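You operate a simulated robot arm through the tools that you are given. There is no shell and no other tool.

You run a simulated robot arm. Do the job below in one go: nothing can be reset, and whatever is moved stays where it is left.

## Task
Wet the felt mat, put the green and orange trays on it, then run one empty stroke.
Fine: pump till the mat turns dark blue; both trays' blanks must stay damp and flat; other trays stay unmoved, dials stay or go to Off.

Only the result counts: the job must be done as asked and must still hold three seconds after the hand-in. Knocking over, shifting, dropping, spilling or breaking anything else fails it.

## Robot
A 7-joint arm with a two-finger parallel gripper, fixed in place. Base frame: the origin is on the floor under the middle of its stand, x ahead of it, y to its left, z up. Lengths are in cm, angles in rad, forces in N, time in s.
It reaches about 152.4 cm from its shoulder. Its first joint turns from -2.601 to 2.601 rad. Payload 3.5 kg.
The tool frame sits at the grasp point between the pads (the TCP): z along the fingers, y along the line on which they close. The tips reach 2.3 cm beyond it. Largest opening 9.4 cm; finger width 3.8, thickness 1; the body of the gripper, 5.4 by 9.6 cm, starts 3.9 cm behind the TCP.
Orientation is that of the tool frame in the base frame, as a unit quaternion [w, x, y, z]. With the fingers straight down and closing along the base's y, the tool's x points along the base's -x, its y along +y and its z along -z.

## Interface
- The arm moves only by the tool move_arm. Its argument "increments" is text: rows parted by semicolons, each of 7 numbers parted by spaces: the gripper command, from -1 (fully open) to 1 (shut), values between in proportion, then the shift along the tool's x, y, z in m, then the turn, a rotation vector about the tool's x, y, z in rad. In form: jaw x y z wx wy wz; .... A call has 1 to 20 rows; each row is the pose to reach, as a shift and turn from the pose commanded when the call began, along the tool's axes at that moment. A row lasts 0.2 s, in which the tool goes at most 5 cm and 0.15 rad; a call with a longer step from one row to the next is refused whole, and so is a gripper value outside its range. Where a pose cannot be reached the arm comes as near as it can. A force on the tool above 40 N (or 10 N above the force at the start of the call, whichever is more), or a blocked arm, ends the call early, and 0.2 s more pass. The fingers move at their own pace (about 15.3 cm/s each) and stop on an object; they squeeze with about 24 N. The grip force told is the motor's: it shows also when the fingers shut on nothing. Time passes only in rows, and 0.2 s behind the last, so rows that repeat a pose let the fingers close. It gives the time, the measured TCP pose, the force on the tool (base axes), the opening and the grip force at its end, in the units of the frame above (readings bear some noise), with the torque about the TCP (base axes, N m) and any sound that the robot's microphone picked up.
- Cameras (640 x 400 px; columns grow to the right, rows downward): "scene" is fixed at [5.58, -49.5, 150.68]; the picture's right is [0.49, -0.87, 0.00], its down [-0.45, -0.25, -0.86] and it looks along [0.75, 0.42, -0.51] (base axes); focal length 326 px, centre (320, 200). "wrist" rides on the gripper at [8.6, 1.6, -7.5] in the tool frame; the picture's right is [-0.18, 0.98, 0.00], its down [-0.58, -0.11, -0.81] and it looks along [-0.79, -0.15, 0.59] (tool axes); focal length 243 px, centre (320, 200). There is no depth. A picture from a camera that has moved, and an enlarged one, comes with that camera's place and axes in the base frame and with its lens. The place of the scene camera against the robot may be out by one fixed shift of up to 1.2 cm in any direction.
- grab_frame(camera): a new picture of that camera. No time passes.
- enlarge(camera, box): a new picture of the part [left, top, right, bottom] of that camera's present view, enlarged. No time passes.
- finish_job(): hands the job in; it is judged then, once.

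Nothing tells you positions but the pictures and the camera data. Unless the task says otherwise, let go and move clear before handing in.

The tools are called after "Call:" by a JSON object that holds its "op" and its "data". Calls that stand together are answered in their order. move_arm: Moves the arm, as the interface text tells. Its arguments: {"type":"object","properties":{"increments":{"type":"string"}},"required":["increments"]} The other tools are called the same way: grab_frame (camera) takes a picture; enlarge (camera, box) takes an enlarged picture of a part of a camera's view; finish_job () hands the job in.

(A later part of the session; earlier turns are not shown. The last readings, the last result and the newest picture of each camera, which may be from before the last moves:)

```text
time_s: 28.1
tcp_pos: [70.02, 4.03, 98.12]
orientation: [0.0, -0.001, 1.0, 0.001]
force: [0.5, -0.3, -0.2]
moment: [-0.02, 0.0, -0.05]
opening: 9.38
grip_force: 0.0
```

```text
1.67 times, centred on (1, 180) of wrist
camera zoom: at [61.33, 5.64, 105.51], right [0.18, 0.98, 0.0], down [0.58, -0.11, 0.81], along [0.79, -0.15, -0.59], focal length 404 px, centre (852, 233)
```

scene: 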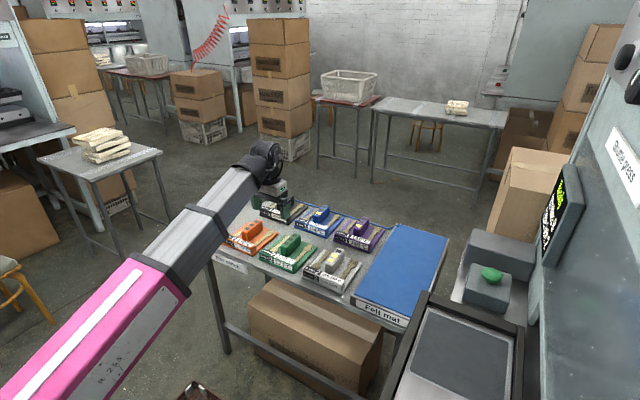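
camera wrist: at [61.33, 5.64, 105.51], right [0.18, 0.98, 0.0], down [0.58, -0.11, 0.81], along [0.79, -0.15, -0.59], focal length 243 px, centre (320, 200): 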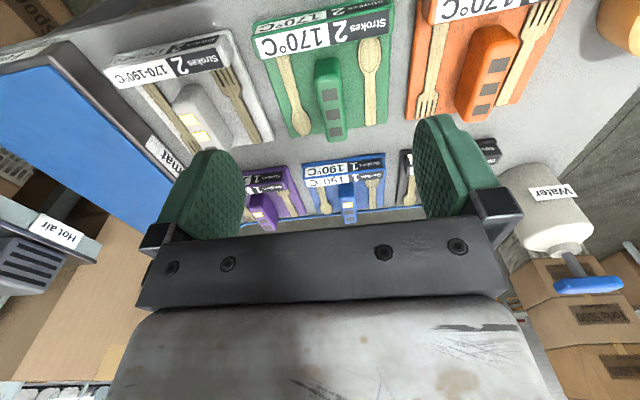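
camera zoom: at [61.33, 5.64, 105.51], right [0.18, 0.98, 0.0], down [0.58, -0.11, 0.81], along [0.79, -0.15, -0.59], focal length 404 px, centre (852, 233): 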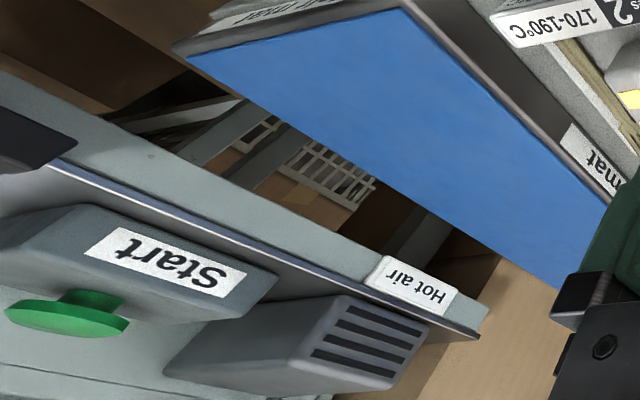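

The green block's top centre triangulates to about (79.4, 3.8, 78.8), with the block roughly 2.9 cm wide and 9 cm long along x. Before lifting anything I'll scout the mat and Start button from in front of the mat.

Call:
{"op": "move_arm", "data": {"increments": "-1 0.001 -0.006 -0.001 0 0 0; -1 0.003 -0.02 -0.003 0 0 0; -1 0.006 -0.04 -0.005 0 0 0; -1 0.01 -0.065 -0.008 0 0 0; -1 0.014 -0.09 -0.011 0 0 0; -1 0.018 -0.115 -0.014 0 0 0; -1 0.022 -0.14 -0.017 0 0 0; -1 0.026 -0.165 -0.02 0 0 0; -1 0.03 -0.19 -0.022 0 0 0; -1 0.034 -0.215 -0.024 0 0 0; -1 0.038 -0.24 -0.026 0 0 0; -1 0.042 -0.265 -0.029 0 0 0; -1 0.046 -0.29 -0.032 0 0 0; -1 0.05 -0.315 -0.034 0 0 0; -1 0.054 -0.34 -0.036 0 0 0; -1 0.057 -0.36 -0.038 0 0 0; -1 0.059 -0.372 -0.039 0 0 0; -1 0.06 -0.379 -0.039 0 0 0; -1 0.06 -0.38 -0.039 0 0 0"}}

Call:
{"op": "grab_frame", "data": {"camera": "wrist"}}

Call:
{"op": "grab_frame", "data": {"camera": "scene"}}

Call:
{"op": "enlarge", "data": {"camera": "wrist", "box": [0, 20, 2, 260]}}

Call:
{"op": "enlarge", "data": {"camera": "wrist", "box": [170, 0, 470, 180]}}

```text
time_s: 32.1
tcp_pos: [64.23, -34.0, 101.82]
orientation: [0.0, -0.001, 1.0, 0.001]
force: [-0.4, -0.1, 0.0]
moment: [0.01, -0.01, 0.02]
opening: 9.39
grip_force: 0.1
```

```text
taken
camera wrist: at [55.48, -32.35, 109.29], right [0.18, 0.98, 0.0], down [0.58, -0.11, 0.81], along [0.79, -0.15, -0.59], focal length 243 px, centre (320, 200)
```

wrist: 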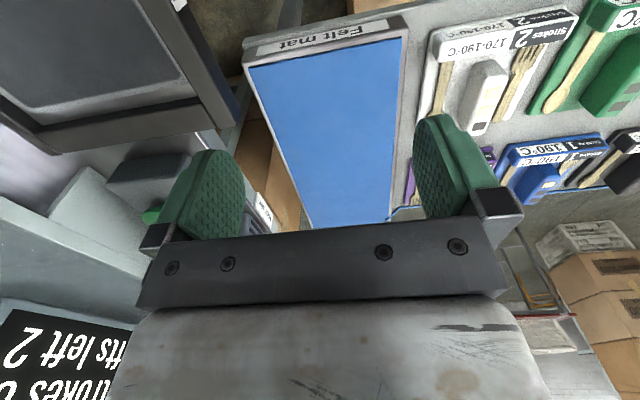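

```text
taken
```

scene: 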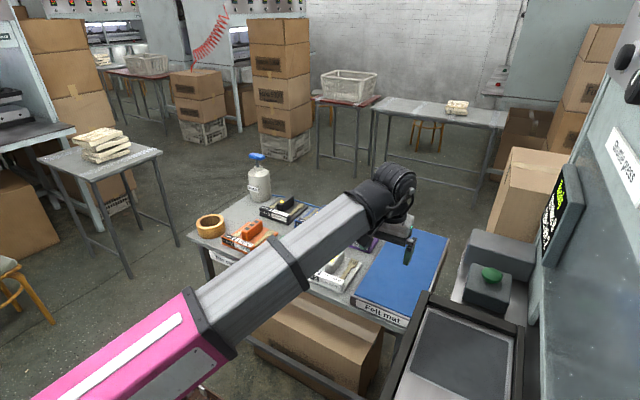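

```text
1.67 times, centred on (1, 140) of wrist
camera zoom: at [55.48, -32.35, 109.29], right [0.18, 0.98, 0.0], down [0.58, -0.11, 0.81], along [0.79, -0.15, -0.59], focal length 404 px, centre (852, 300)
```

zoom: 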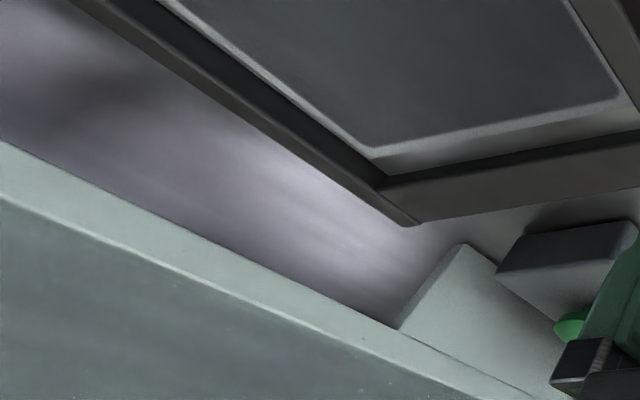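

```text
2.13 times, centred on (320, 90) of wrist
camera zoom: at [55.48, -32.35, 109.29], right [0.18, 0.98, 0.0], down [0.58, -0.11, 0.81], along [0.79, -0.15, -0.59], focal length 518 px, centre (320, 435)
```

zoom: 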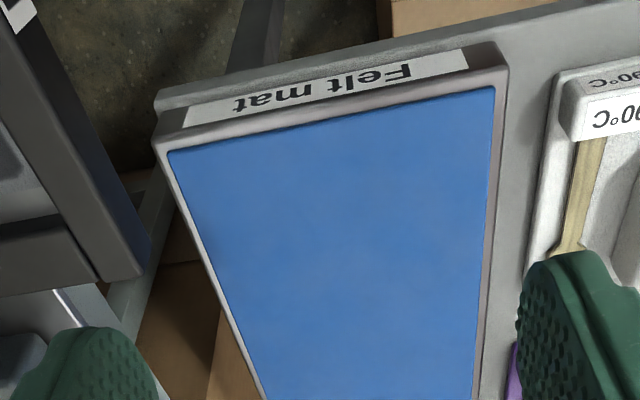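

The mat's wet area spans x 68.3–109.2 and y −44…−25.2 at z≈78. The hot-air vent faces it at x≈103–110, so I'll keep the trays below x≈101. Now over the green tray's block with the jaws partly open.

Call:
{"op": "move_arm", "data": {"increments": "-1 -0.003 0.006 0.001 0 0 0; -1 -0.008 0.02 0.004 0 0 0; -1 -0.015 0.04 0.008 0 0 0; -1 -0.023 0.065 0.014 0 0 0; -0.19 -0.032 0.09 0.02 0 0 0; -0.19 -0.041 0.115 0.028 0 0 0; -0.19 -0.05 0.14 0.035 0 0 0; -0.19 -0.059 0.165 0.042 0 0 0; -0.19 -0.068 0.19 0.05 0 0 0; -0.19 -0.078 0.215 0.058 0 0 0; -0.19 -0.088 0.24 0.065 0 0 0; -0.19 -0.098 0.265 0.072 0 0 0; -0.19 -0.108 0.29 0.078 0 0 0; -0.19 -0.117 0.315 0.084 0 0 0; -0.19 -0.126 0.34 0.09 0 0 0; -0.19 -0.132 0.36 0.095 0 0 0; -0.19 -0.136 0.373 0.098 0 0 0; -0.19 -0.138 0.378 0.098 0 0 0; -0.19 -0.138 0.378 0.098 0 0 0"}}

Call:
{"op": "grab_frame", "data": {"camera": "wrist"}}

Call:
{"op": "grab_frame", "data": {"camera": "scene"}}

```text
time_s: 36.1
tcp_pos: [77.86, 3.88, 92.14]
orientation: [0.001, -0.001, 1.0, 0.0]
force: [1.1, -0.1, -1.2]
moment: [0.01, -0.01, 0.01]
opening: 5.58
grip_force: 0.0
```

```text
taken
camera wrist: at [69.16, 5.46, 99.55], right [0.18, 0.98, 0.0], down [0.58, -0.11, 0.81], along [0.79, -0.15, -0.59], focal length 243 px, centre (320, 200)
```

wrist: 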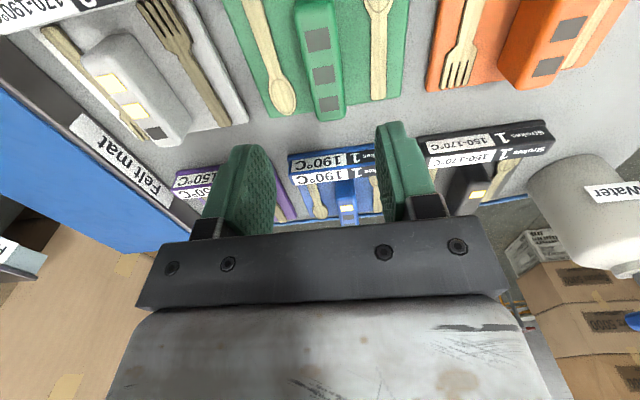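

```text
taken
```

scene: 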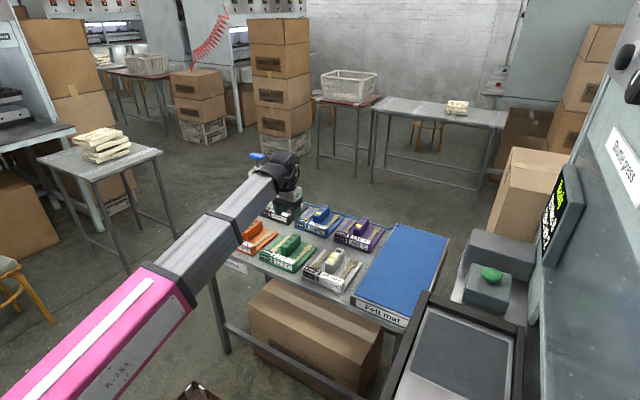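

The view matches prediction: the block's middle square is where expected. I'll descend most of the way and check alignment.

Call:
{"op": "move_arm", "data": {"increments": "-0.19 0 0 0.008 0 0 0; -0.19 0 0 0.022 0 0 0; -0.19 0 0 0.04 0 0 0; -0.19 0 0 0.058 0 0 0; -0.19 0 0 0.076 0 0 0; -0.19 0 0 0.092 0 0 0; -0.19 0 0 0.104 0 0 0; -0.19 0 0 0.112 0 0 0; -0.19 0 0 0.115 0 0 0; -0.19 0 0 0.115 0 0 0"}}

Call:
{"op": "grab_frame", "data": {"camera": "wrist"}}

Call:
{"op": "enlarge", "data": {"camera": "scene", "box": [210, 180, 350, 290]}}

```text
time_s: 38.3
tcp_pos: [77.69, 3.81, 80.5]
orientation: [0.0, 0.001, 1.0, 0.001]
force: [0.2, -0.1, 0.3]
moment: [-0.02, 0.0, 0.01]
opening: 5.59
grip_force: 0.0
```

```text
taken
camera wrist: at [69.14, 5.32, 88.05], right [0.18, 0.98, 0.0], down [0.58, -0.11, 0.81], along [0.79, -0.15, -0.59], focal length 243 px, centre (320, 200)
```

wrist: 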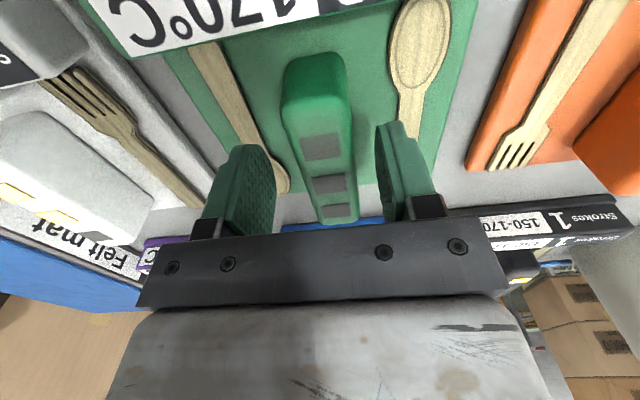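

```text
3.64 times, centred on (280, 235) of scene
camera zoom: at [5.58, -49.5, 150.68], right [0.49, -0.87, 0.0], down [-0.45, -0.25, -0.86], along [0.75, 0.42, -0.51], focal length 1185 px, centre (466, 73)
```

zoom: 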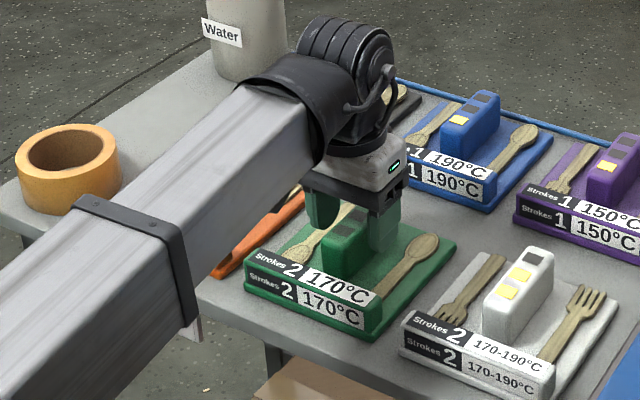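

The block sits centred between the fingers. Final descent, then close gently and hold without lifting.

Call:
{"op": "move_arm", "data": {"increments": "-0.19 -0.002 0 0.006 0 0 0; -0.19 -0.002 0 0.014 0 0 0; -0.19 -0.002 0 0.02 0 0 0; -0.19 -0.002 0 0.023 0 0 0; -0.19 -0.002 0 0.023 0 0 0; 0.1 -0.002 0 0.023 0 0 0; 0.3 -0.002 0 0.023 0 0 0; 0.5 -0.002 0 0.023 0 0 0; 1 -0.002 0 0.023 0 0 0; 1 -0.002 0 0.023 0 0 0; 1 -0.002 0 0.023 0 0 0"}}

Call:
{"op": "grab_frame", "data": {"camera": "wrist"}}

Call:
{"op": "enlarge", "data": {"camera": "scene", "box": [210, 180, 350, 290]}}

```text
time_s: 40.7
tcp_pos: [78.16, 3.66, 78.16]
orientation: [0.001, -0.001, 1.0, 0.001]
force: [1.6, -0.4, 0.8]
moment: [-0.31, 0.08, 0.15]
opening: 3.01
grip_force: 24.2
```

```text
taken
camera wrist: at [69.4, 5.32, 85.73], right [0.18, 0.98, 0.0], down [0.58, -0.11, 0.81], along [0.79, -0.15, -0.59], focal length 243 px, centre (320, 200)
```

wrist: 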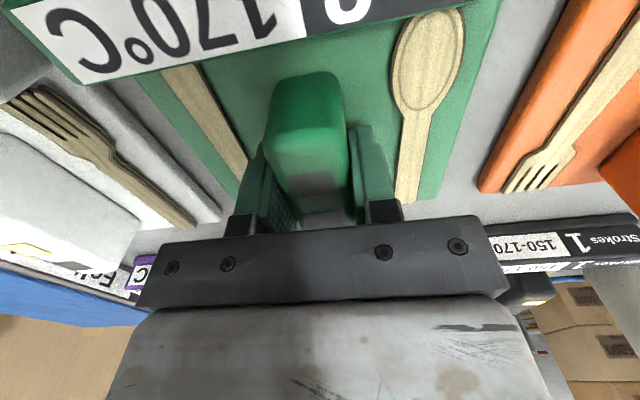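

```text
3.64 times, centred on (280, 235) of scene
camera zoom: at [5.58, -49.5, 150.68], right [0.49, -0.87, 0.0], down [-0.45, -0.25, -0.86], along [0.75, 0.42, -0.51], focal length 1185 px, centre (466, 73)
```

zoom: 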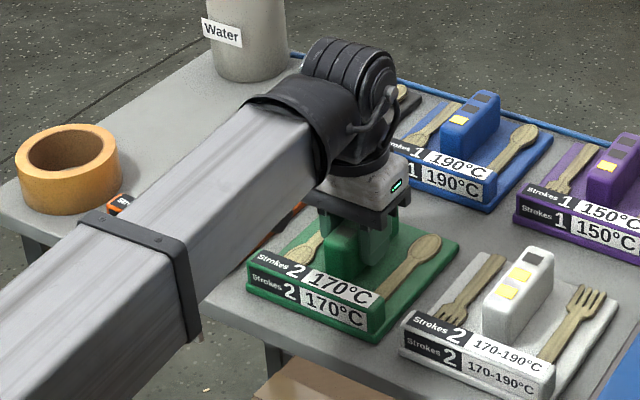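

Gripped at 3.0 cm. I'll lift smoothly straight up about 12 cm and verify it hangs level.

Call:
{"op": "move_arm", "data": {"increments": "1 0 0 -0.003 0 0 0; 1 0 0 -0.009 0 0 0; 1 0 0 -0.018 0 0 0; 1 0 0 -0.03 0 0 0; 1 0 0 -0.043 0 0 0; 1 0 0 -0.056 0 0 0; 1 0 0 -0.069 0 0 0; 1 0 0 -0.082 0 0 0; 1 0 0 -0.095 0 0 0; 1 0 0 -0.106 0 0 0; 1 0 0 -0.114 0 0 0; 1 0 0 -0.119 0 0 0; 1 0 0 -0.121 0 0 0; 1 0 0 -0.121 0 0 0"}}

Call:
{"op": "grab_frame", "data": {"camera": "wrist"}}

Call:
{"op": "grab_frame", "data": {"camera": "scene"}}

Call:
{"op": "enlarge", "data": {"camera": "scene", "box": [520, 155, 600, 275]}}

```text
time_s: 43.7
tcp_pos: [77.99, 3.87, 90.23]
orientation: [0.001, 0.0, 1.0, 0.001]
force: [-0.7, -0.8, -3.1]
moment: [-0.01, -0.02, 0.0]
opening: 2.98
grip_force: 23.6
```

```text
taken
camera wrist: at [69.35, 5.45, 97.78], right [0.18, 0.98, 0.0], down [0.58, -0.11, 0.81], along [0.79, -0.15, -0.59], focal length 243 px, centre (320, 200)
```

wrist: 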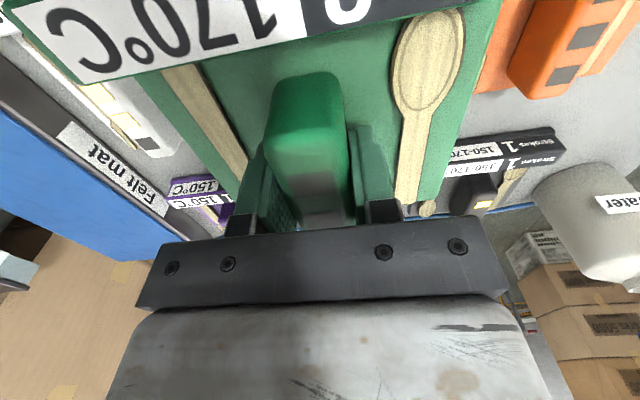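

```text
taken
```

scene: 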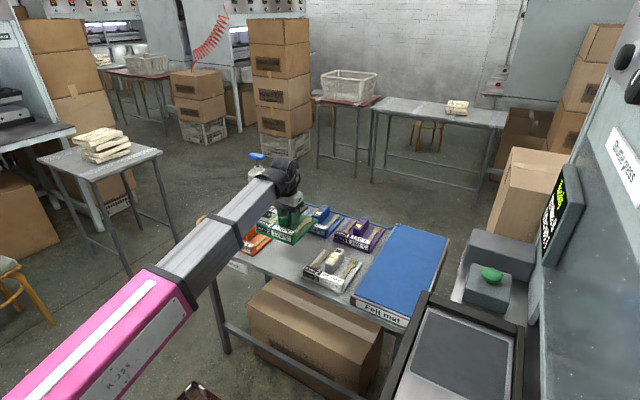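

```text
3.33 times, centred on (560, 215) of scene
camera zoom: at [5.58, -49.5, 150.68], right [0.49, -0.87, 0.0], down [-0.45, -0.25, -0.86], along [0.75, 0.42, -0.51], focal length 1086 px, centre (-480, 150)
```

zoom: 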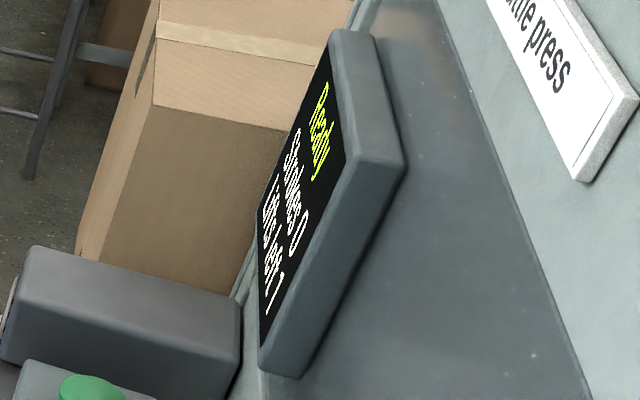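

The display now says "Lifts left 1", so lifts are indeed counted, and the tray hangs level. I'll carry it smoothly to the far position on the mat at about (93.5, −34.6).

Call:
{"op": "move_arm", "data": {"increments": "1 -0.0019 -0.0046 0 0 0 0; 1 -0.0056 -0.0139 0 0 0 0; 1 -0.0112 -0.0278 0 0 0 0; 1 -0.0187 -0.0464 0 0 0 0; 1 -0.0280 -0.0696 0 0 0 0; 1 -0.0374 -0.0928 0 0 0 0; 1 -0.0467 -0.1160 0 0 0 0; 1 -0.0560 -0.1392 0 0 0 0; 1 -0.0654 -0.1623 0 0 0 0; 1 -0.0747 -0.1855 0 0 0 0; 1 -0.0840 -0.2087 0 0 0 0; 1 -0.0934 -0.2319 0 0 0 0; 1 -0.1027 -0.2551 0 0 0 0; 1 -0.1121 -0.2783 0 0 0 0; 1 -0.1214 -0.3015 0 0 0 0; 1 -0.1307 -0.3247 0 0 0 0; 1 -0.1382 -0.3432 0 0 0 0; 1 -0.1457 -0.3618 0 0 0 0; 1 -0.1513 -0.3757 0 0 0 0; 1 -0.1550 -0.3850 0 0 0 0"}}

Call:
{"op": "grab_frame", "data": {"camera": "wrist"}}

Call:
{"op": "grab_frame", "data": {"camera": "scene"}}

Call:
{"op": "enlarge", "data": {"camera": "scene", "box": [330, 170, 490, 320]}}

```text
time_s: 47.9
tcp_pos: [93.62, -34.59, 90.25]
orientation: [0.001, 0.0, 1.0, 0.001]
force: [-0.2, 0.2, -2.3]
moment: [0.03, -0.06, -0.02]
opening: 2.99
grip_force: 24.1
```

```text
taken
camera wrist: at [84.92, -33.09, 97.66], right [0.18, 0.98, 0.0], down [0.58, -0.11, 0.81], along [0.79, -0.15, -0.59], focal length 243 px, centre (320, 200)
```

wrist: 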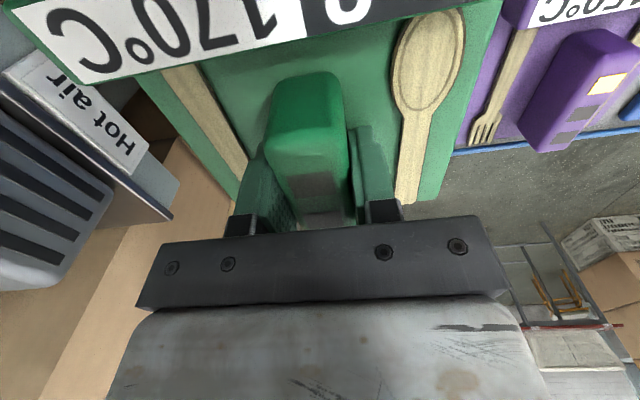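

```text
taken
```

scene: 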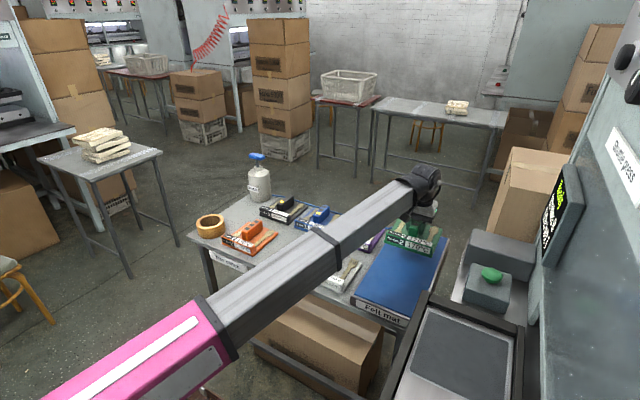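

```text
2.67 times, centred on (410, 245) of scene
camera zoom: at [5.58, -49.5, 150.68], right [0.49, -0.87, 0.0], down [-0.45, -0.25, -0.86], along [0.75, 0.42, -0.51], focal length 869 px, centre (80, 80)
```

zoom: 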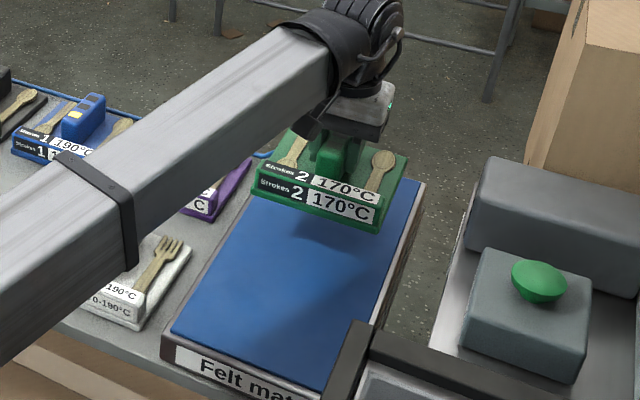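

The tray hangs level above the far part of the mat. The hot-air vent looks closer than I had estimated, so I'll measure it more carefully before choosing the exact spot (looking costs no time).

Call:
{"op": "enlarge", "data": {"camera": "wrist", "box": [0, 40, 200, 320]}}

Call:
{"op": "enlarge", "data": {"camera": "wrist", "box": [0, 60, 2, 360]}}

Call:
{"op": "enlarge", "data": {"camera": "scene", "box": [430, 210, 560, 320]}}

```text
1.43 times, centred on (100, 180) of wrist
camera zoom: at [84.92, -33.09, 97.66], right [0.18, 0.98, 0.0], down [0.58, -0.11, 0.81], along [0.79, -0.15, -0.59], focal length 347 px, centre (634, 229)
```

zoom: 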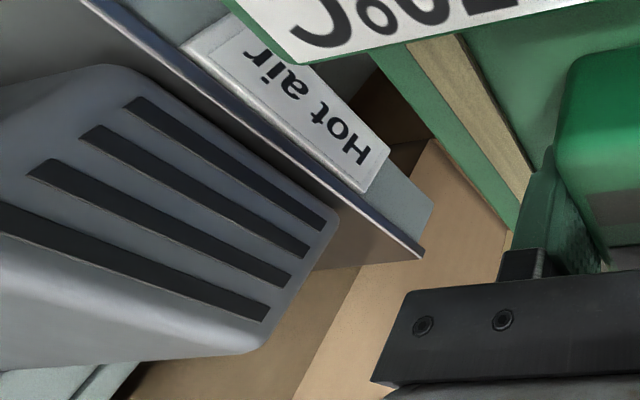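

```text
1.33 times, centred on (1, 210) of wrist
camera zoom: at [84.92, -33.09, 97.66], right [0.18, 0.98, 0.0], down [0.58, -0.11, 0.81], along [0.79, -0.15, -0.59], focal length 324 px, centre (745, 187)
```

zoom: 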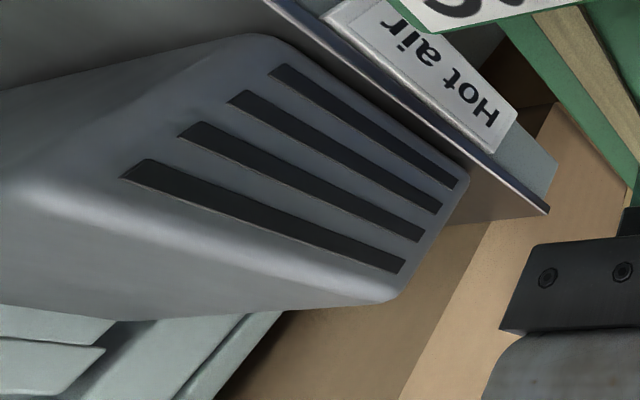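

```text
3.64 times, centred on (495, 265) of scene
camera zoom: at [5.58, -49.5, 150.68], right [0.49, -0.87, 0.0], down [-0.45, -0.25, -0.86], along [0.75, 0.42, -0.51], focal length 1185 px, centre (-316, -36)
```

zoom: 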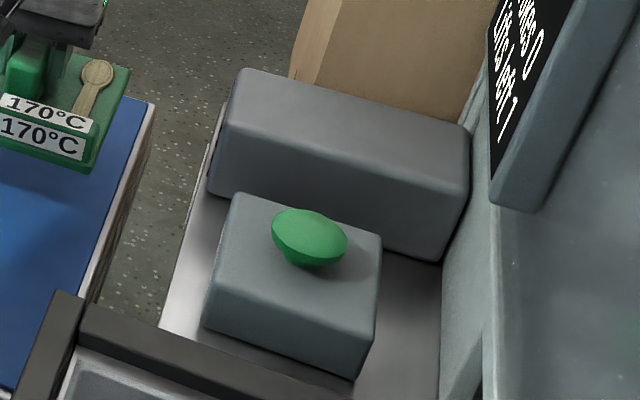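

The vent face is at about x 88–96, y −51, z 86–93. I'll move the green tray to the far end of the mat (centre x≈100.8), out of the vent's middle, lowering as I go.

Call:
{"op": "move_arm", "data": {"increments": "1 -0.004 0 0.001 0 0 0; 1 -0.012 0 0.004 0 0 0; 1 -0.024 0 0.009 0 0 0; 1 -0.038 0 0.016 0 0 0; 1 -0.052 0 0.024 0 0 0; 1 -0.063 0 0.032 0 0 0; 1 -0.07 0 0.039 0 0 0; 1 -0.072 0 0.045 0 0 0; 1 -0.072 0 0.05 0 0 0; 1 -0.072 0 0.052 0 0 0; 1 -0.072 0 0.052 0 0 0"}}

Call:
{"op": "grab_frame", "data": {"camera": "wrist"}}

Call:
{"op": "enlarge", "data": {"camera": "scene", "box": [330, 170, 490, 320]}}

```text
time_s: 50.3
tcp_pos: [100.89, -34.67, 85.18]
orientation: [0.001, 0.0, 1.0, 0.001]
force: [-0.1, -0.5, -3.4]
moment: [-0.02, -0.04, -0.01]
opening: 3.0
grip_force: 24.0
```

```text
taken
camera wrist: at [92.25, -33.05, 92.54], right [0.18, 0.98, 0.0], down [0.58, -0.11, 0.81], along [0.79, -0.15, -0.59], focal length 243 px, centre (320, 200)
```

wrist: 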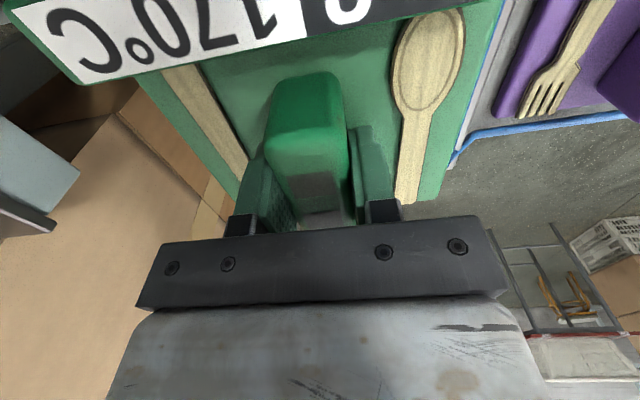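

```text
2.67 times, centred on (410, 245) of scene
camera zoom: at [5.58, -49.5, 150.68], right [0.49, -0.87, 0.0], down [-0.45, -0.25, -0.86], along [0.75, 0.42, -0.51], focal length 869 px, centre (80, 80)
```

zoom: 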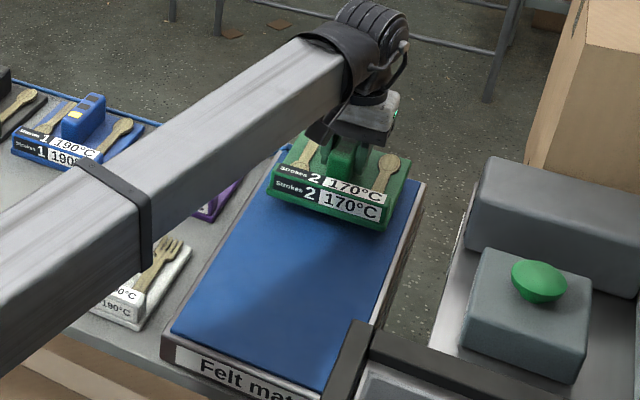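

It's centred, but the far-edge margin is only about 1 cm, so I'll shift back 1.3 cm and then lower gently until it touches.

Call:
{"op": "move_arm", "data": {"increments": "1 0.004 0 0.002 0 0 0; 1 0.009 0 0.006 0 0 0; 1 0.012 0 0.011 0 0 0; 1 0.013 0 0.015 0 0 0; 1 0.013 0 0.018 0 0 0; 1 0.013 0 0.020 0 0 0; 1 0.013 0 0.022 0 0 0; 1 0.013 0 0.022 0 0 0"}}

Call:
{"op": "enlarge", "data": {"camera": "scene", "box": [350, 180, 470, 280]}}

```text
time_s: 52.1
tcp_pos: [99.72, -34.62, 82.74]
orientation: [0.001, 0.0, 1.0, 0.001]
force: [0.0, 0.5, -2.7]
moment: [-0.01, -0.02, -0.03]
opening: 3.0
grip_force: 23.6
```

```text
4.00 times, centred on (410, 230) of scene
camera zoom: at [5.58, -49.5, 150.68], right [0.49, -0.87, 0.0], down [-0.45, -0.25, -0.86], along [0.75, 0.42, -0.51], focal length 1304 px, centre (-40, 80)
```

zoom: 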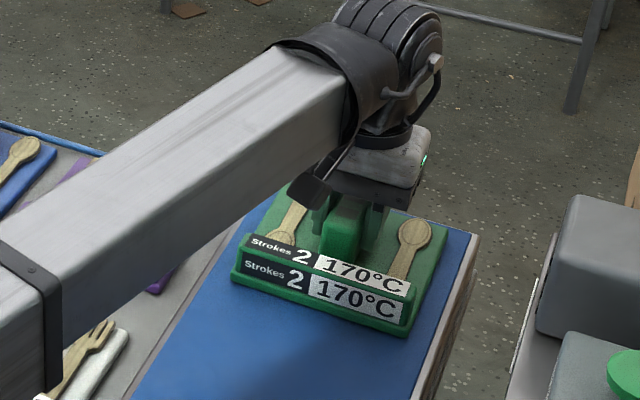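

Not touching yet (still carrying ~2.7 N). Lowering in small steps.

Call:
{"op": "move_arm", "data": {"increments": "1 0 0 0.002 0 0 0; 1 0 0 0.004 0 0 0; 1 0 0 0.004 0 0 0"}}

Call:
{"op": "enlarge", "data": {"camera": "scene", "box": [350, 180, 470, 280]}}

```text
time_s: 52.9
tcp_pos: [99.55, -34.56, 82.54]
orientation: [0.002, -0.001, 1.0, 0.002]
force: [1.6, 6.6, 20.8]
moment: [-0.6, -0.05, -0.1]
opening: 2.99
grip_force: 23.5
```

```text
4.00 times, centred on (410, 230) of scene
camera zoom: at [5.58, -49.5, 150.68], right [0.49, -0.87, 0.0], down [-0.45, -0.25, -0.86], along [0.75, 0.42, -0.51], focal length 1304 px, centre (-40, 80)
```

zoom: 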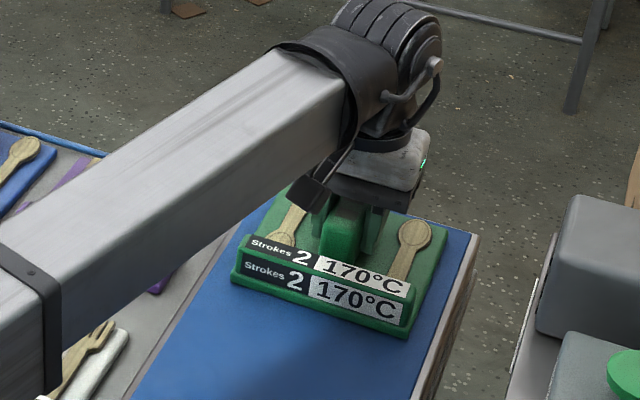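

Contact made at TCP z≈82.5. I'll relieve most of the press-down and open the jaws only partway, so they stay clear of the blanks.

Call:
{"op": "move_arm", "data": {"increments": "1 0 0 -0.0012 0 0 0; 1 0 0 -0.0015 0 0 0; 0.3 0 0 -0.0015 0 0 0; 0.1 0 0 -0.0015 0 0 0; 0 0 0 -0.0015 0 0 0; -0.1 0 0 -0.0015 0 0 0; -0.15 0 0 -0.0015 0 0 0; -0.15 0 0 -0.0015 0 0 0"}}

Call:
{"op": "grab_frame", "data": {"camera": "wrist"}}

Call:
{"op": "enlarge", "data": {"camera": "scene", "box": [350, 180, 470, 280]}}

```text
time_s: 54.7
tcp_pos: [99.6, -34.73, 82.64]
orientation: [0.002, 0.0, 1.0, 0.0]
force: [0.0, -0.2, 0.5]
moment: [-0.03, 0.03, 0.01]
opening: 5.43
grip_force: 0.1
```

```text
taken
camera wrist: at [90.9, -33.08, 90.13], right [0.18, 0.98, 0.0], down [0.58, -0.11, 0.81], along [0.79, -0.15, -0.59], focal length 243 px, centre (320, 200)
```

wrist: 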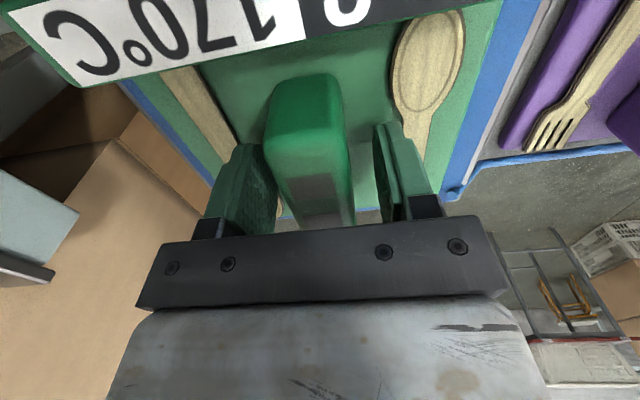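

```text
4.00 times, centred on (410, 230) of scene
camera zoom: at [5.58, -49.5, 150.68], right [0.49, -0.87, 0.0], down [-0.45, -0.25, -0.86], along [0.75, 0.42, -0.51], focal length 1304 px, centre (-40, 80)
```

zoom: 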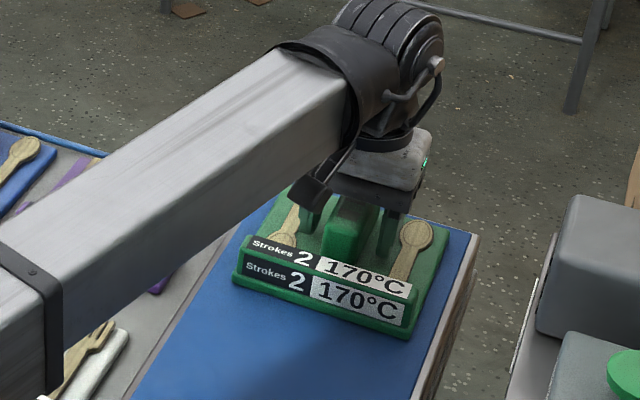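

Released cleanly, with the mat visible on both sides of the tray. I'll rise straight up.

Call:
{"op": "move_arm", "data": {"increments": "-0.17 0 0 -0.004 0 0 0; -0.17 0 0 -0.012 0 0 0; -0.17 0 0 -0.024 0 0 0; -0.17 0 0 -0.04 0 0 0; -0.17 0 0 -0.058 0 0 0; -0.17 0 0 -0.074 0 0 0; -0.17 0 0 -0.086 0 0 0; -0.17 0 0 -0.094 0 0 0; -0.17 0 0 -0.098 0 0 0; -0.17 0 0 -0.098 0 0 0"}}

Call:
{"op": "grab_frame", "data": {"camera": "wrist"}}

Call:
{"op": "grab_frame", "data": {"camera": "scene"}}

Call:
{"op": "enlarge", "data": {"camera": "scene", "box": [520, 155, 600, 275]}}

```text
time_s: 56.9
tcp_pos: [99.54, -34.63, 92.38]
orientation: [0.001, 0.0, 1.0, 0.001]
force: [0.3, 1.3, 0.1]
moment: [0.02, 0.0, -0.01]
opening: 5.5
grip_force: 0.1
```

```text
taken
camera wrist: at [90.91, -33.13, 99.9], right [0.18, 0.98, 0.0], down [0.58, -0.11, 0.81], along [0.79, -0.15, -0.59], focal length 243 px, centre (320, 200)
```

wrist: 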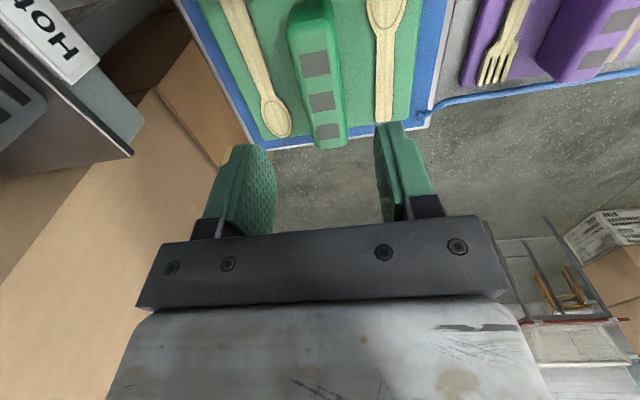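

```text
taken
```

scene: 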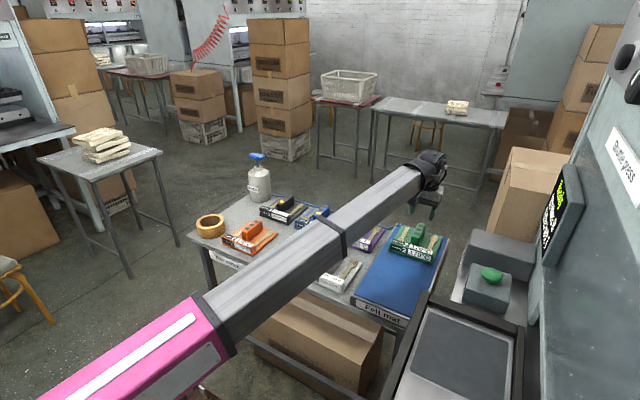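

```text
3.33 times, centred on (560, 215) of scene
camera zoom: at [5.58, -49.5, 150.68], right [0.49, -0.87, 0.0], down [-0.45, -0.25, -0.86], along [0.75, 0.42, -0.51], focal length 1086 px, centre (-480, 150)
```

zoom: 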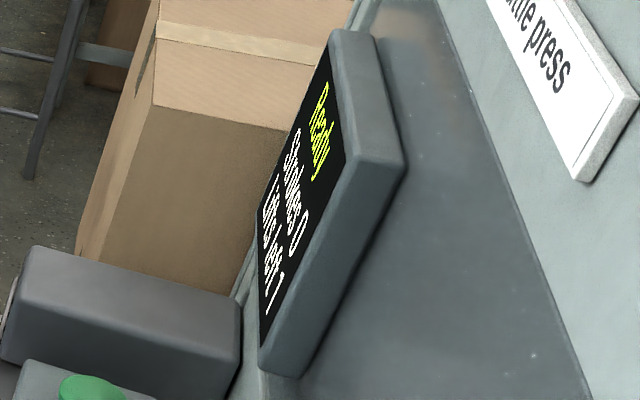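

The green tray sits fully inside the wet area and one lift remains. Now to above the orange tray's block at (78.1, 21.9).

Call:
{"op": "move_arm", "data": {"increments": "-0.17 .0035 .0093 0 0 0 0; -0.17 .0089 .0234 0 0 0 0; -0.17 .0159 .0421 0 0 0 0; -0.17 .0248 .0654 0 0 0 0; -0.17 .0354 .0935 0 0 0 0; -0.17 .0478 .1262 0 0 0 0; -0.17 .0602 .1589 0 0 0 0; -0.17 .0727 .1917 0 0 0 0; -0.17 .0851 .2244 0 0 0 0; -0.17 .0975 .2571 0 0 0 0; -0.17 .1099 .2898 0 0 0 0; -0.17 .1223 .3225 0 0 0 0; -0.17 .1347 .3553 0 0 0 0; -0.17 .1471 .3880 0 0 0 0; -0.17 .1595 .4207 0 0 0 0; -0.17 .1719 .4534 0 0 0 0; -0.17 .1843 .4861 0 0 0 0; -0.17 .1967 .5189 0 0 0 0; -0.17 .2073 .5469 0 0 0 0; -0.17 .2144 .5656 0 0 0 0"}}

Call:
{"op": "grab_frame", "data": {"camera": "wrist"}}

Call:
{"op": "grab_frame", "data": {"camera": "scene"}}

```text
time_s: 61.1
tcp_pos: [77.91, 21.67, 92.53]
orientation: [0.001, 0.0, 1.0, 0.001]
force: [-0.4, 0.5, -0.2]
moment: [0.01, 0.0, -0.01]
opening: 5.51
grip_force: 0.1
```

```text
taken
camera wrist: at [69.21, 23.33, 100.0], right [0.18, 0.98, 0.0], down [0.58, -0.11, 0.81], along [0.79, -0.15, -0.59], focal length 243 px, centre (320, 200)
```

wrist: 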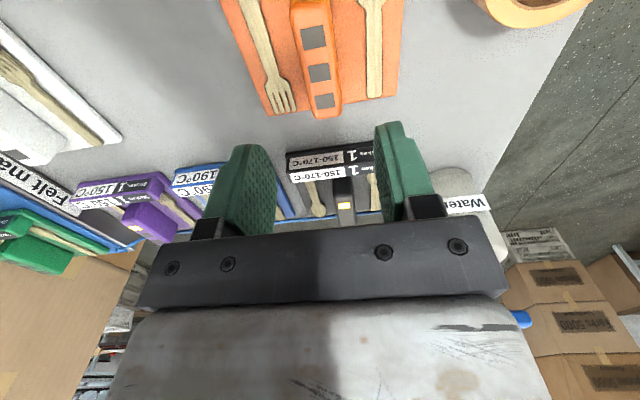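

```text
taken
```

scene: 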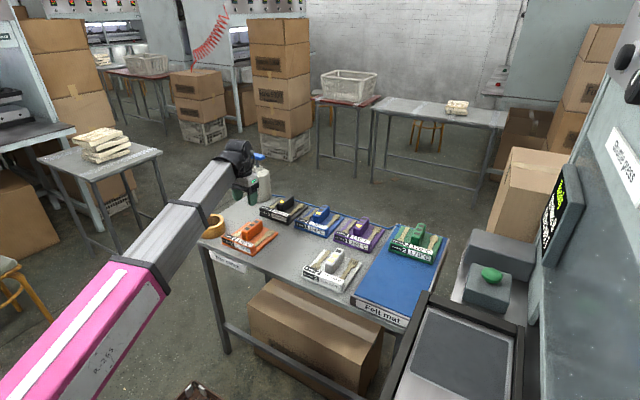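

Call:
{"op": "enlarge", "data": {"camera": "wrist", "box": [240, 0, 400, 130]}}

```text
3.08 times, centred on (320, 65) of wrist
camera zoom: at [69.21, 23.33, 100.0], right [0.18, 0.98, 0.0], down [0.58, -0.11, 0.81], along [0.79, -0.15, -0.59], focal length 746 px, centre (320, 615)
```

zoom: 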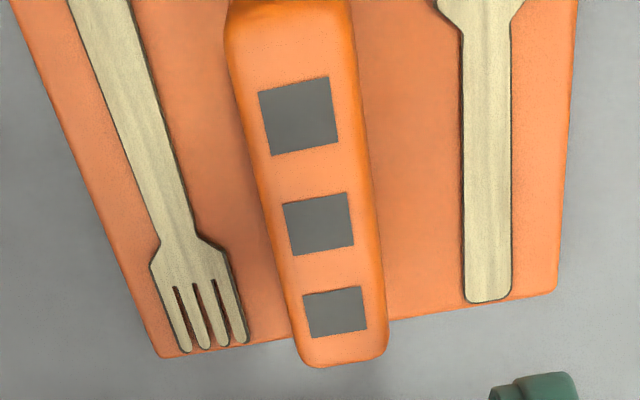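

The orange block's centreline is at y≈21.3, about 0.3 cm off my TCP. I'll correct that and descend part-way.

Call:
{"op": "move_arm", "data": {"increments": "-0.17 -0.001 -0.002 0.006 0 0 0; -0.17 -0.002 -0.0034 0.018 0 0 0; -0.17 -0.002 -0.0034 0.036 0 0 0; -0.17 -0.002 -0.0034 0.056 0 0 0; -0.17 -0.002 -0.0034 0.076 0 0 0; -0.17 -0.002 -0.0034 0.094 0 0 0; -0.17 -0.002 -0.0034 0.107 0 0 0; -0.17 -0.002 -0.0034 0.115 0 0 0; -0.17 -0.002 -0.0034 0.119 0 0 0; -0.17 -0.002 -0.0034 0.119 0 0 0"}}

Call:
{"op": "grab_frame", "data": {"camera": "wrist"}}

Call:
{"op": "enlarge", "data": {"camera": "scene", "box": [180, 150, 320, 270]}}

```text
time_s: 63.3
tcp_pos: [78.04, 21.53, 80.63]
orientation: [0.001, 0.0, 1.0, 0.0]
force: [0.2, 0.0, 0.2]
moment: [-0.01, -0.01, -0.03]
opening: 5.54
grip_force: 0.1
```

```text
taken
camera wrist: at [69.43, 23.2, 88.07], right [0.18, 0.98, 0.0], down [0.58, -0.11, 0.81], along [0.79, -0.15, -0.59], focal length 243 px, centre (320, 200)
```

wrist: 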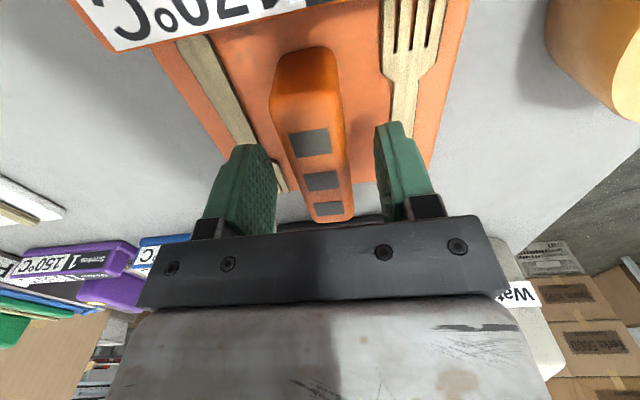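

```text
3.33 times, centred on (250, 210) of scene
camera zoom: at [5.58, -49.5, 150.68], right [0.49, -0.87, 0.0], down [-0.45, -0.25, -0.86], along [0.75, 0.42, -0.51], focal length 1086 px, centre (553, 167)
```

zoom: 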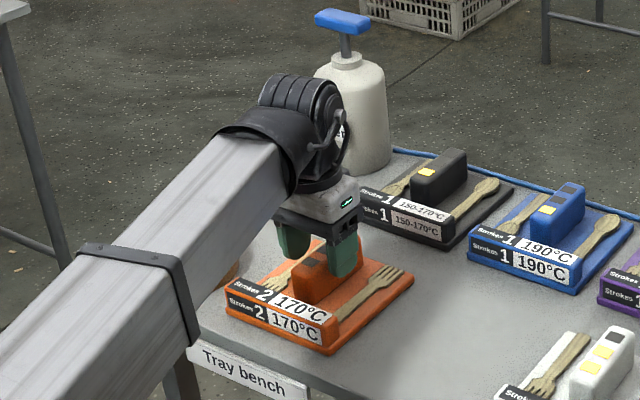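

Well aligned. Final descent and close.

Call:
{"op": "move_arm", "data": {"increments": "-0.17 0 -0.001 0.006 0 0 0; -0.17 0 -0.002 0.014 0 0 0; -0.17 0 -0.002 0.02 0 0 0; -0.17 0 -0.002 0.0235 0 0 0; -0.17 0 -0.002 0.0235 0 0 0; 0.1 0 -0.002 0.0235 0 0 0; 0.3 0 -0.002 0.0235 0 0 0; 0.5 0 -0.002 0.0235 0 0 0; 1 0 -0.002 0.0235 0 0 0; 1 0 -0.002 0.0235 0 0 0; 1 0 -0.002 0.0235 0 0 0"}}

Call:
{"op": "grab_frame", "data": {"camera": "wrist"}}

Call:
{"op": "enlarge", "data": {"camera": "scene", "box": [180, 150, 320, 270]}}

```text
time_s: 65.7
tcp_pos: [78.26, 21.39, 78.38]
orientation: [0.0, 0.0, 1.0, 0.001]
force: [-0.2, -0.1, 1.3]
moment: [-0.21, -0.07, -0.11]
opening: 2.98
grip_force: 24.5
```

```text
taken
camera wrist: at [69.53, 23.06, 85.81], right [0.18, 0.98, 0.0], down [0.58, -0.11, 0.81], along [0.79, -0.15, -0.59], focal length 243 px, centre (320, 200)
```

wrist: 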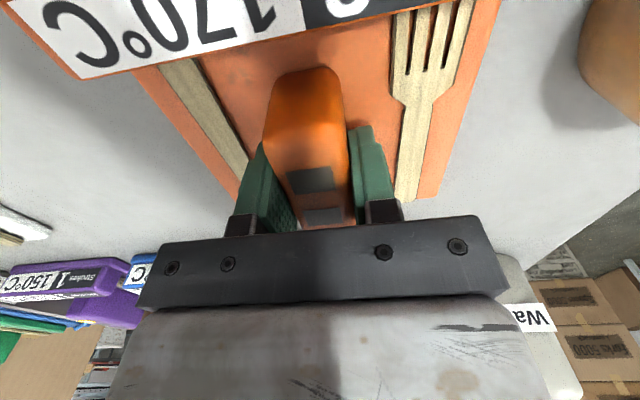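

```text
3.33 times, centred on (250, 210) of scene
camera zoom: at [5.58, -49.5, 150.68], right [0.49, -0.87, 0.0], down [-0.45, -0.25, -0.86], along [0.75, 0.42, -0.51], focal length 1086 px, centre (553, 167)
```

zoom: 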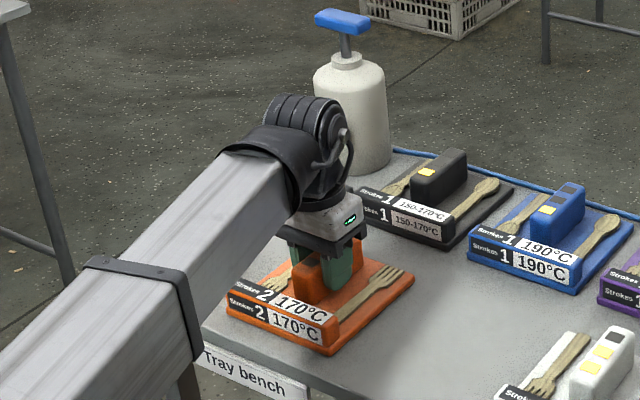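

Gripped at 3.0 cm. Lifting smoothly.

Call:
{"op": "move_arm", "data": {"increments": "1 0 0 -0.003 0 0 0; 1 0 0 -0.009 0 0 0; 1 0 0 -0.018 0 0 0; 1 0 0 -0.03 0 0 0; 1 0 0 -0.043 0 0 0; 1 0 0 -0.056 0 0 0; 1 0 0 -0.069 0 0 0; 1 0 0 -0.082 0 0 0; 1 0 0 -0.095 0 0 0; 1 0 0 -0.106 0 0 0; 1 0 0 -0.114 0 0 0; 1 0 0 -0.119 0 0 0; 1 0 0 -0.121 0 0 0; 1 0 0 -0.121 0 0 0"}}

Call:
{"op": "grab_frame", "data": {"camera": "wrist"}}

Call:
{"op": "grab_frame", "data": {"camera": "scene"}}

```text
time_s: 68.7
tcp_pos: [78.32, 21.24, 90.39]
orientation: [0.001, 0.0, 1.0, 0.001]
force: [-0.4, -0.7, -1.9]
moment: [-0.01, -0.04, 0.0]
opening: 3.0
grip_force: 24.0
```

```text
taken
camera wrist: at [69.58, 22.85, 97.85], right [0.18, 0.98, 0.0], down [0.58, -0.11, 0.81], along [0.79, -0.15, -0.59], focal length 243 px, centre (320, 200)
```

wrist: 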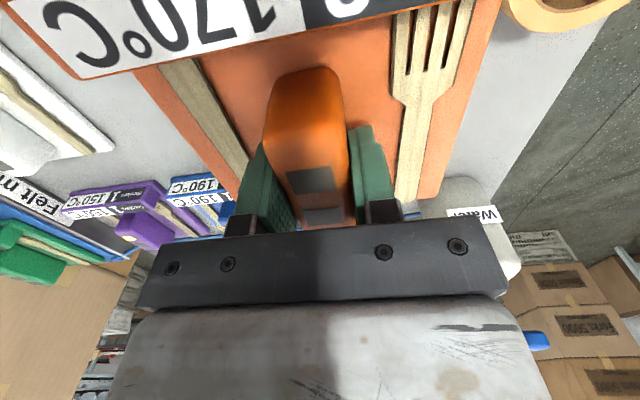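

```text
taken
```

scene: 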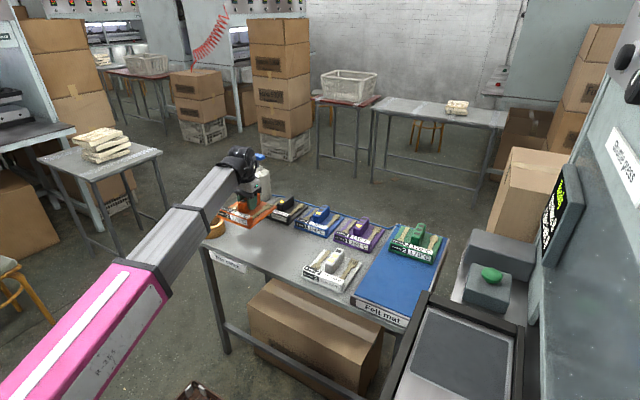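

Level and steady. Carrying the orange tray across to the near half of the mat at about (78, −34.6).

Call:
{"op": "move_arm", "data": {"increments": "1 0 -0.005 0 0 0 0; 1 0 -0.015 0 0 0 0; 1 0 -0.03 0 0 0 0; 1 0 -0.05 0 0 0 0; 1 0.001 -0.075 0 0 0 0; 1 0.001 -0.105 0 0 0 0; 1 0.001 -0.14 0 0 0 0; 1 0.001 -0.175 0 0 0 0; 1 0.001 -0.21 0 0 0 0; 1 0.001 -0.245 0 0 0 0; 1 0.002 -0.28 0 0 0 0; 1 0.002 -0.315 0 0 0 0; 1 0.002 -0.35 0 0 0 0; 1 0.002 -0.385 0 0 0 0; 1 0.002 -0.42 0 0 0 0; 1 0.002 -0.452 0 0 0 0; 1 0.003 -0.482 0 0 0 0; 1 0.003 -0.507 0 0 0 0; 1 0.003 -0.527 0 0 0 0; 1 0.003 -0.541 0 0 0 0"}}

Call:
{"op": "grab_frame", "data": {"camera": "wrist"}}

Call:
{"op": "grab_frame", "data": {"camera": "scene"}}

```text
time_s: 72.9
tcp_pos: [77.88, -33.13, 90.03]
orientation: [0.001, 0.001, 1.0, 0.001]
force: [-0.1, 0.2, -2.8]
moment: [0.0, -0.04, 0.0]
opening: 2.98
grip_force: 24.0
```

```text
taken
camera wrist: at [69.31, -31.42, 97.6], right [0.18, 0.98, 0.0], down [0.58, -0.11, 0.81], along [0.79, -0.15, -0.59], focal length 243 px, centre (320, 200)
```

wrist: 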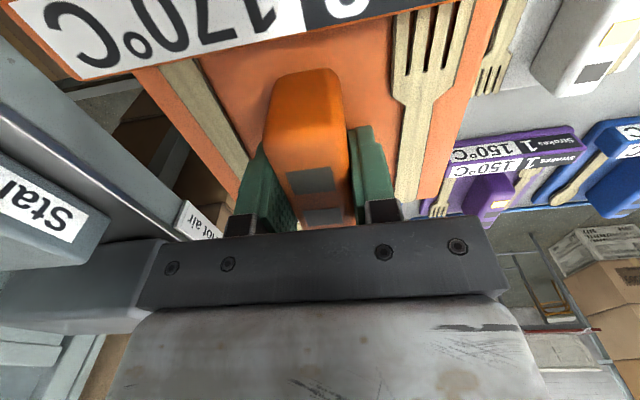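

```text
taken
```

scene: 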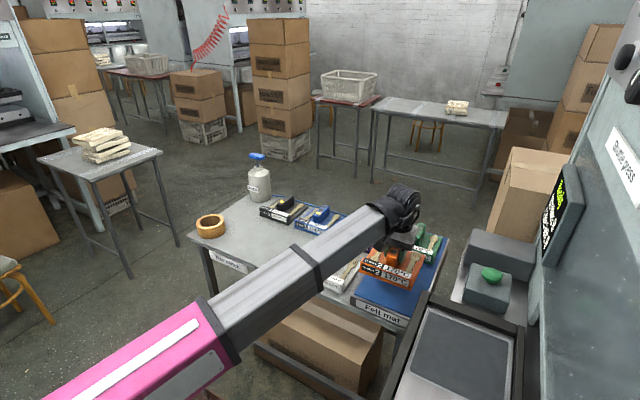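

Almost there. Before lowering I want to be sure the tray clears the shuttle frame's corner near the mat, so I'll check that area.

Call:
{"op": "enlarge", "data": {"camera": "scene", "box": [350, 230, 480, 340]}}

Call:
{"op": "enlarge", "data": {"camera": "wrist", "box": [0, 0, 240, 160]}}

Call:
{"op": "enlarge", "data": {"camera": "wrist", "box": [0, 0, 300, 2]}}

```text
3.64 times, centred on (415, 285) of scene
camera zoom: at [5.58, -49.5, 150.68], right [0.49, -0.87, 0.0], down [-0.45, -0.25, -0.86], along [0.75, 0.42, -0.51], focal length 1185 px, centre (-26, -109)
```

zoom: 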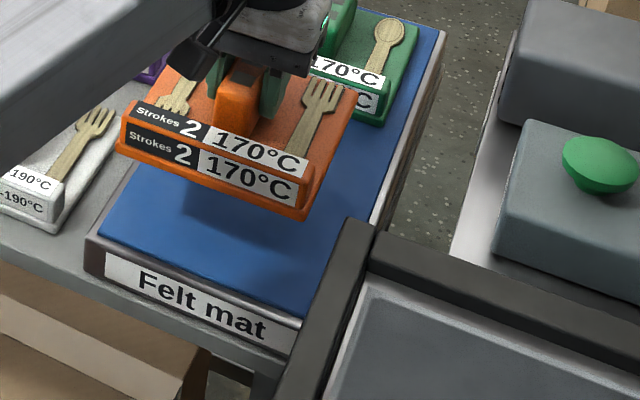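

```text
2.50 times, centred on (120, 80) of wrist
camera zoom: at [69.31, -31.42, 97.6], right [0.18, 0.98, 0.0], down [0.58, -0.11, 0.81], along [0.79, -0.15, -0.59], focal length 606 px, centre (820, 500)
```

zoom: 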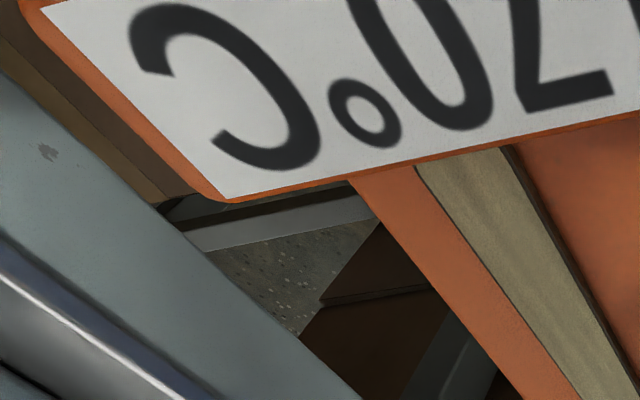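

```text
2.13 times, centred on (150, 1) of wrist
camera zoom: at [69.31, -31.42, 97.6], right [0.18, 0.98, 0.0], down [0.58, -0.11, 0.81], along [0.79, -0.15, -0.59], focal length 518 px, centre (683, 624)
```

zoom: 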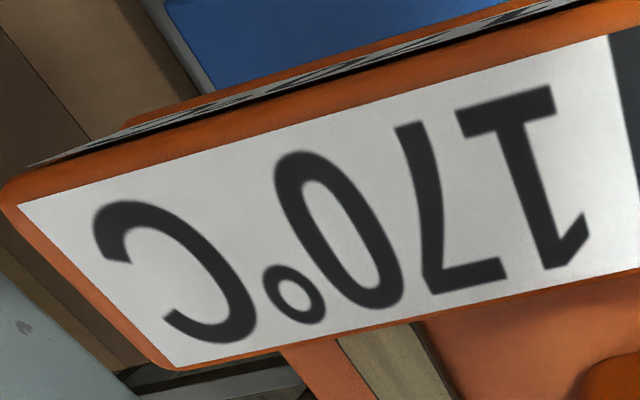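

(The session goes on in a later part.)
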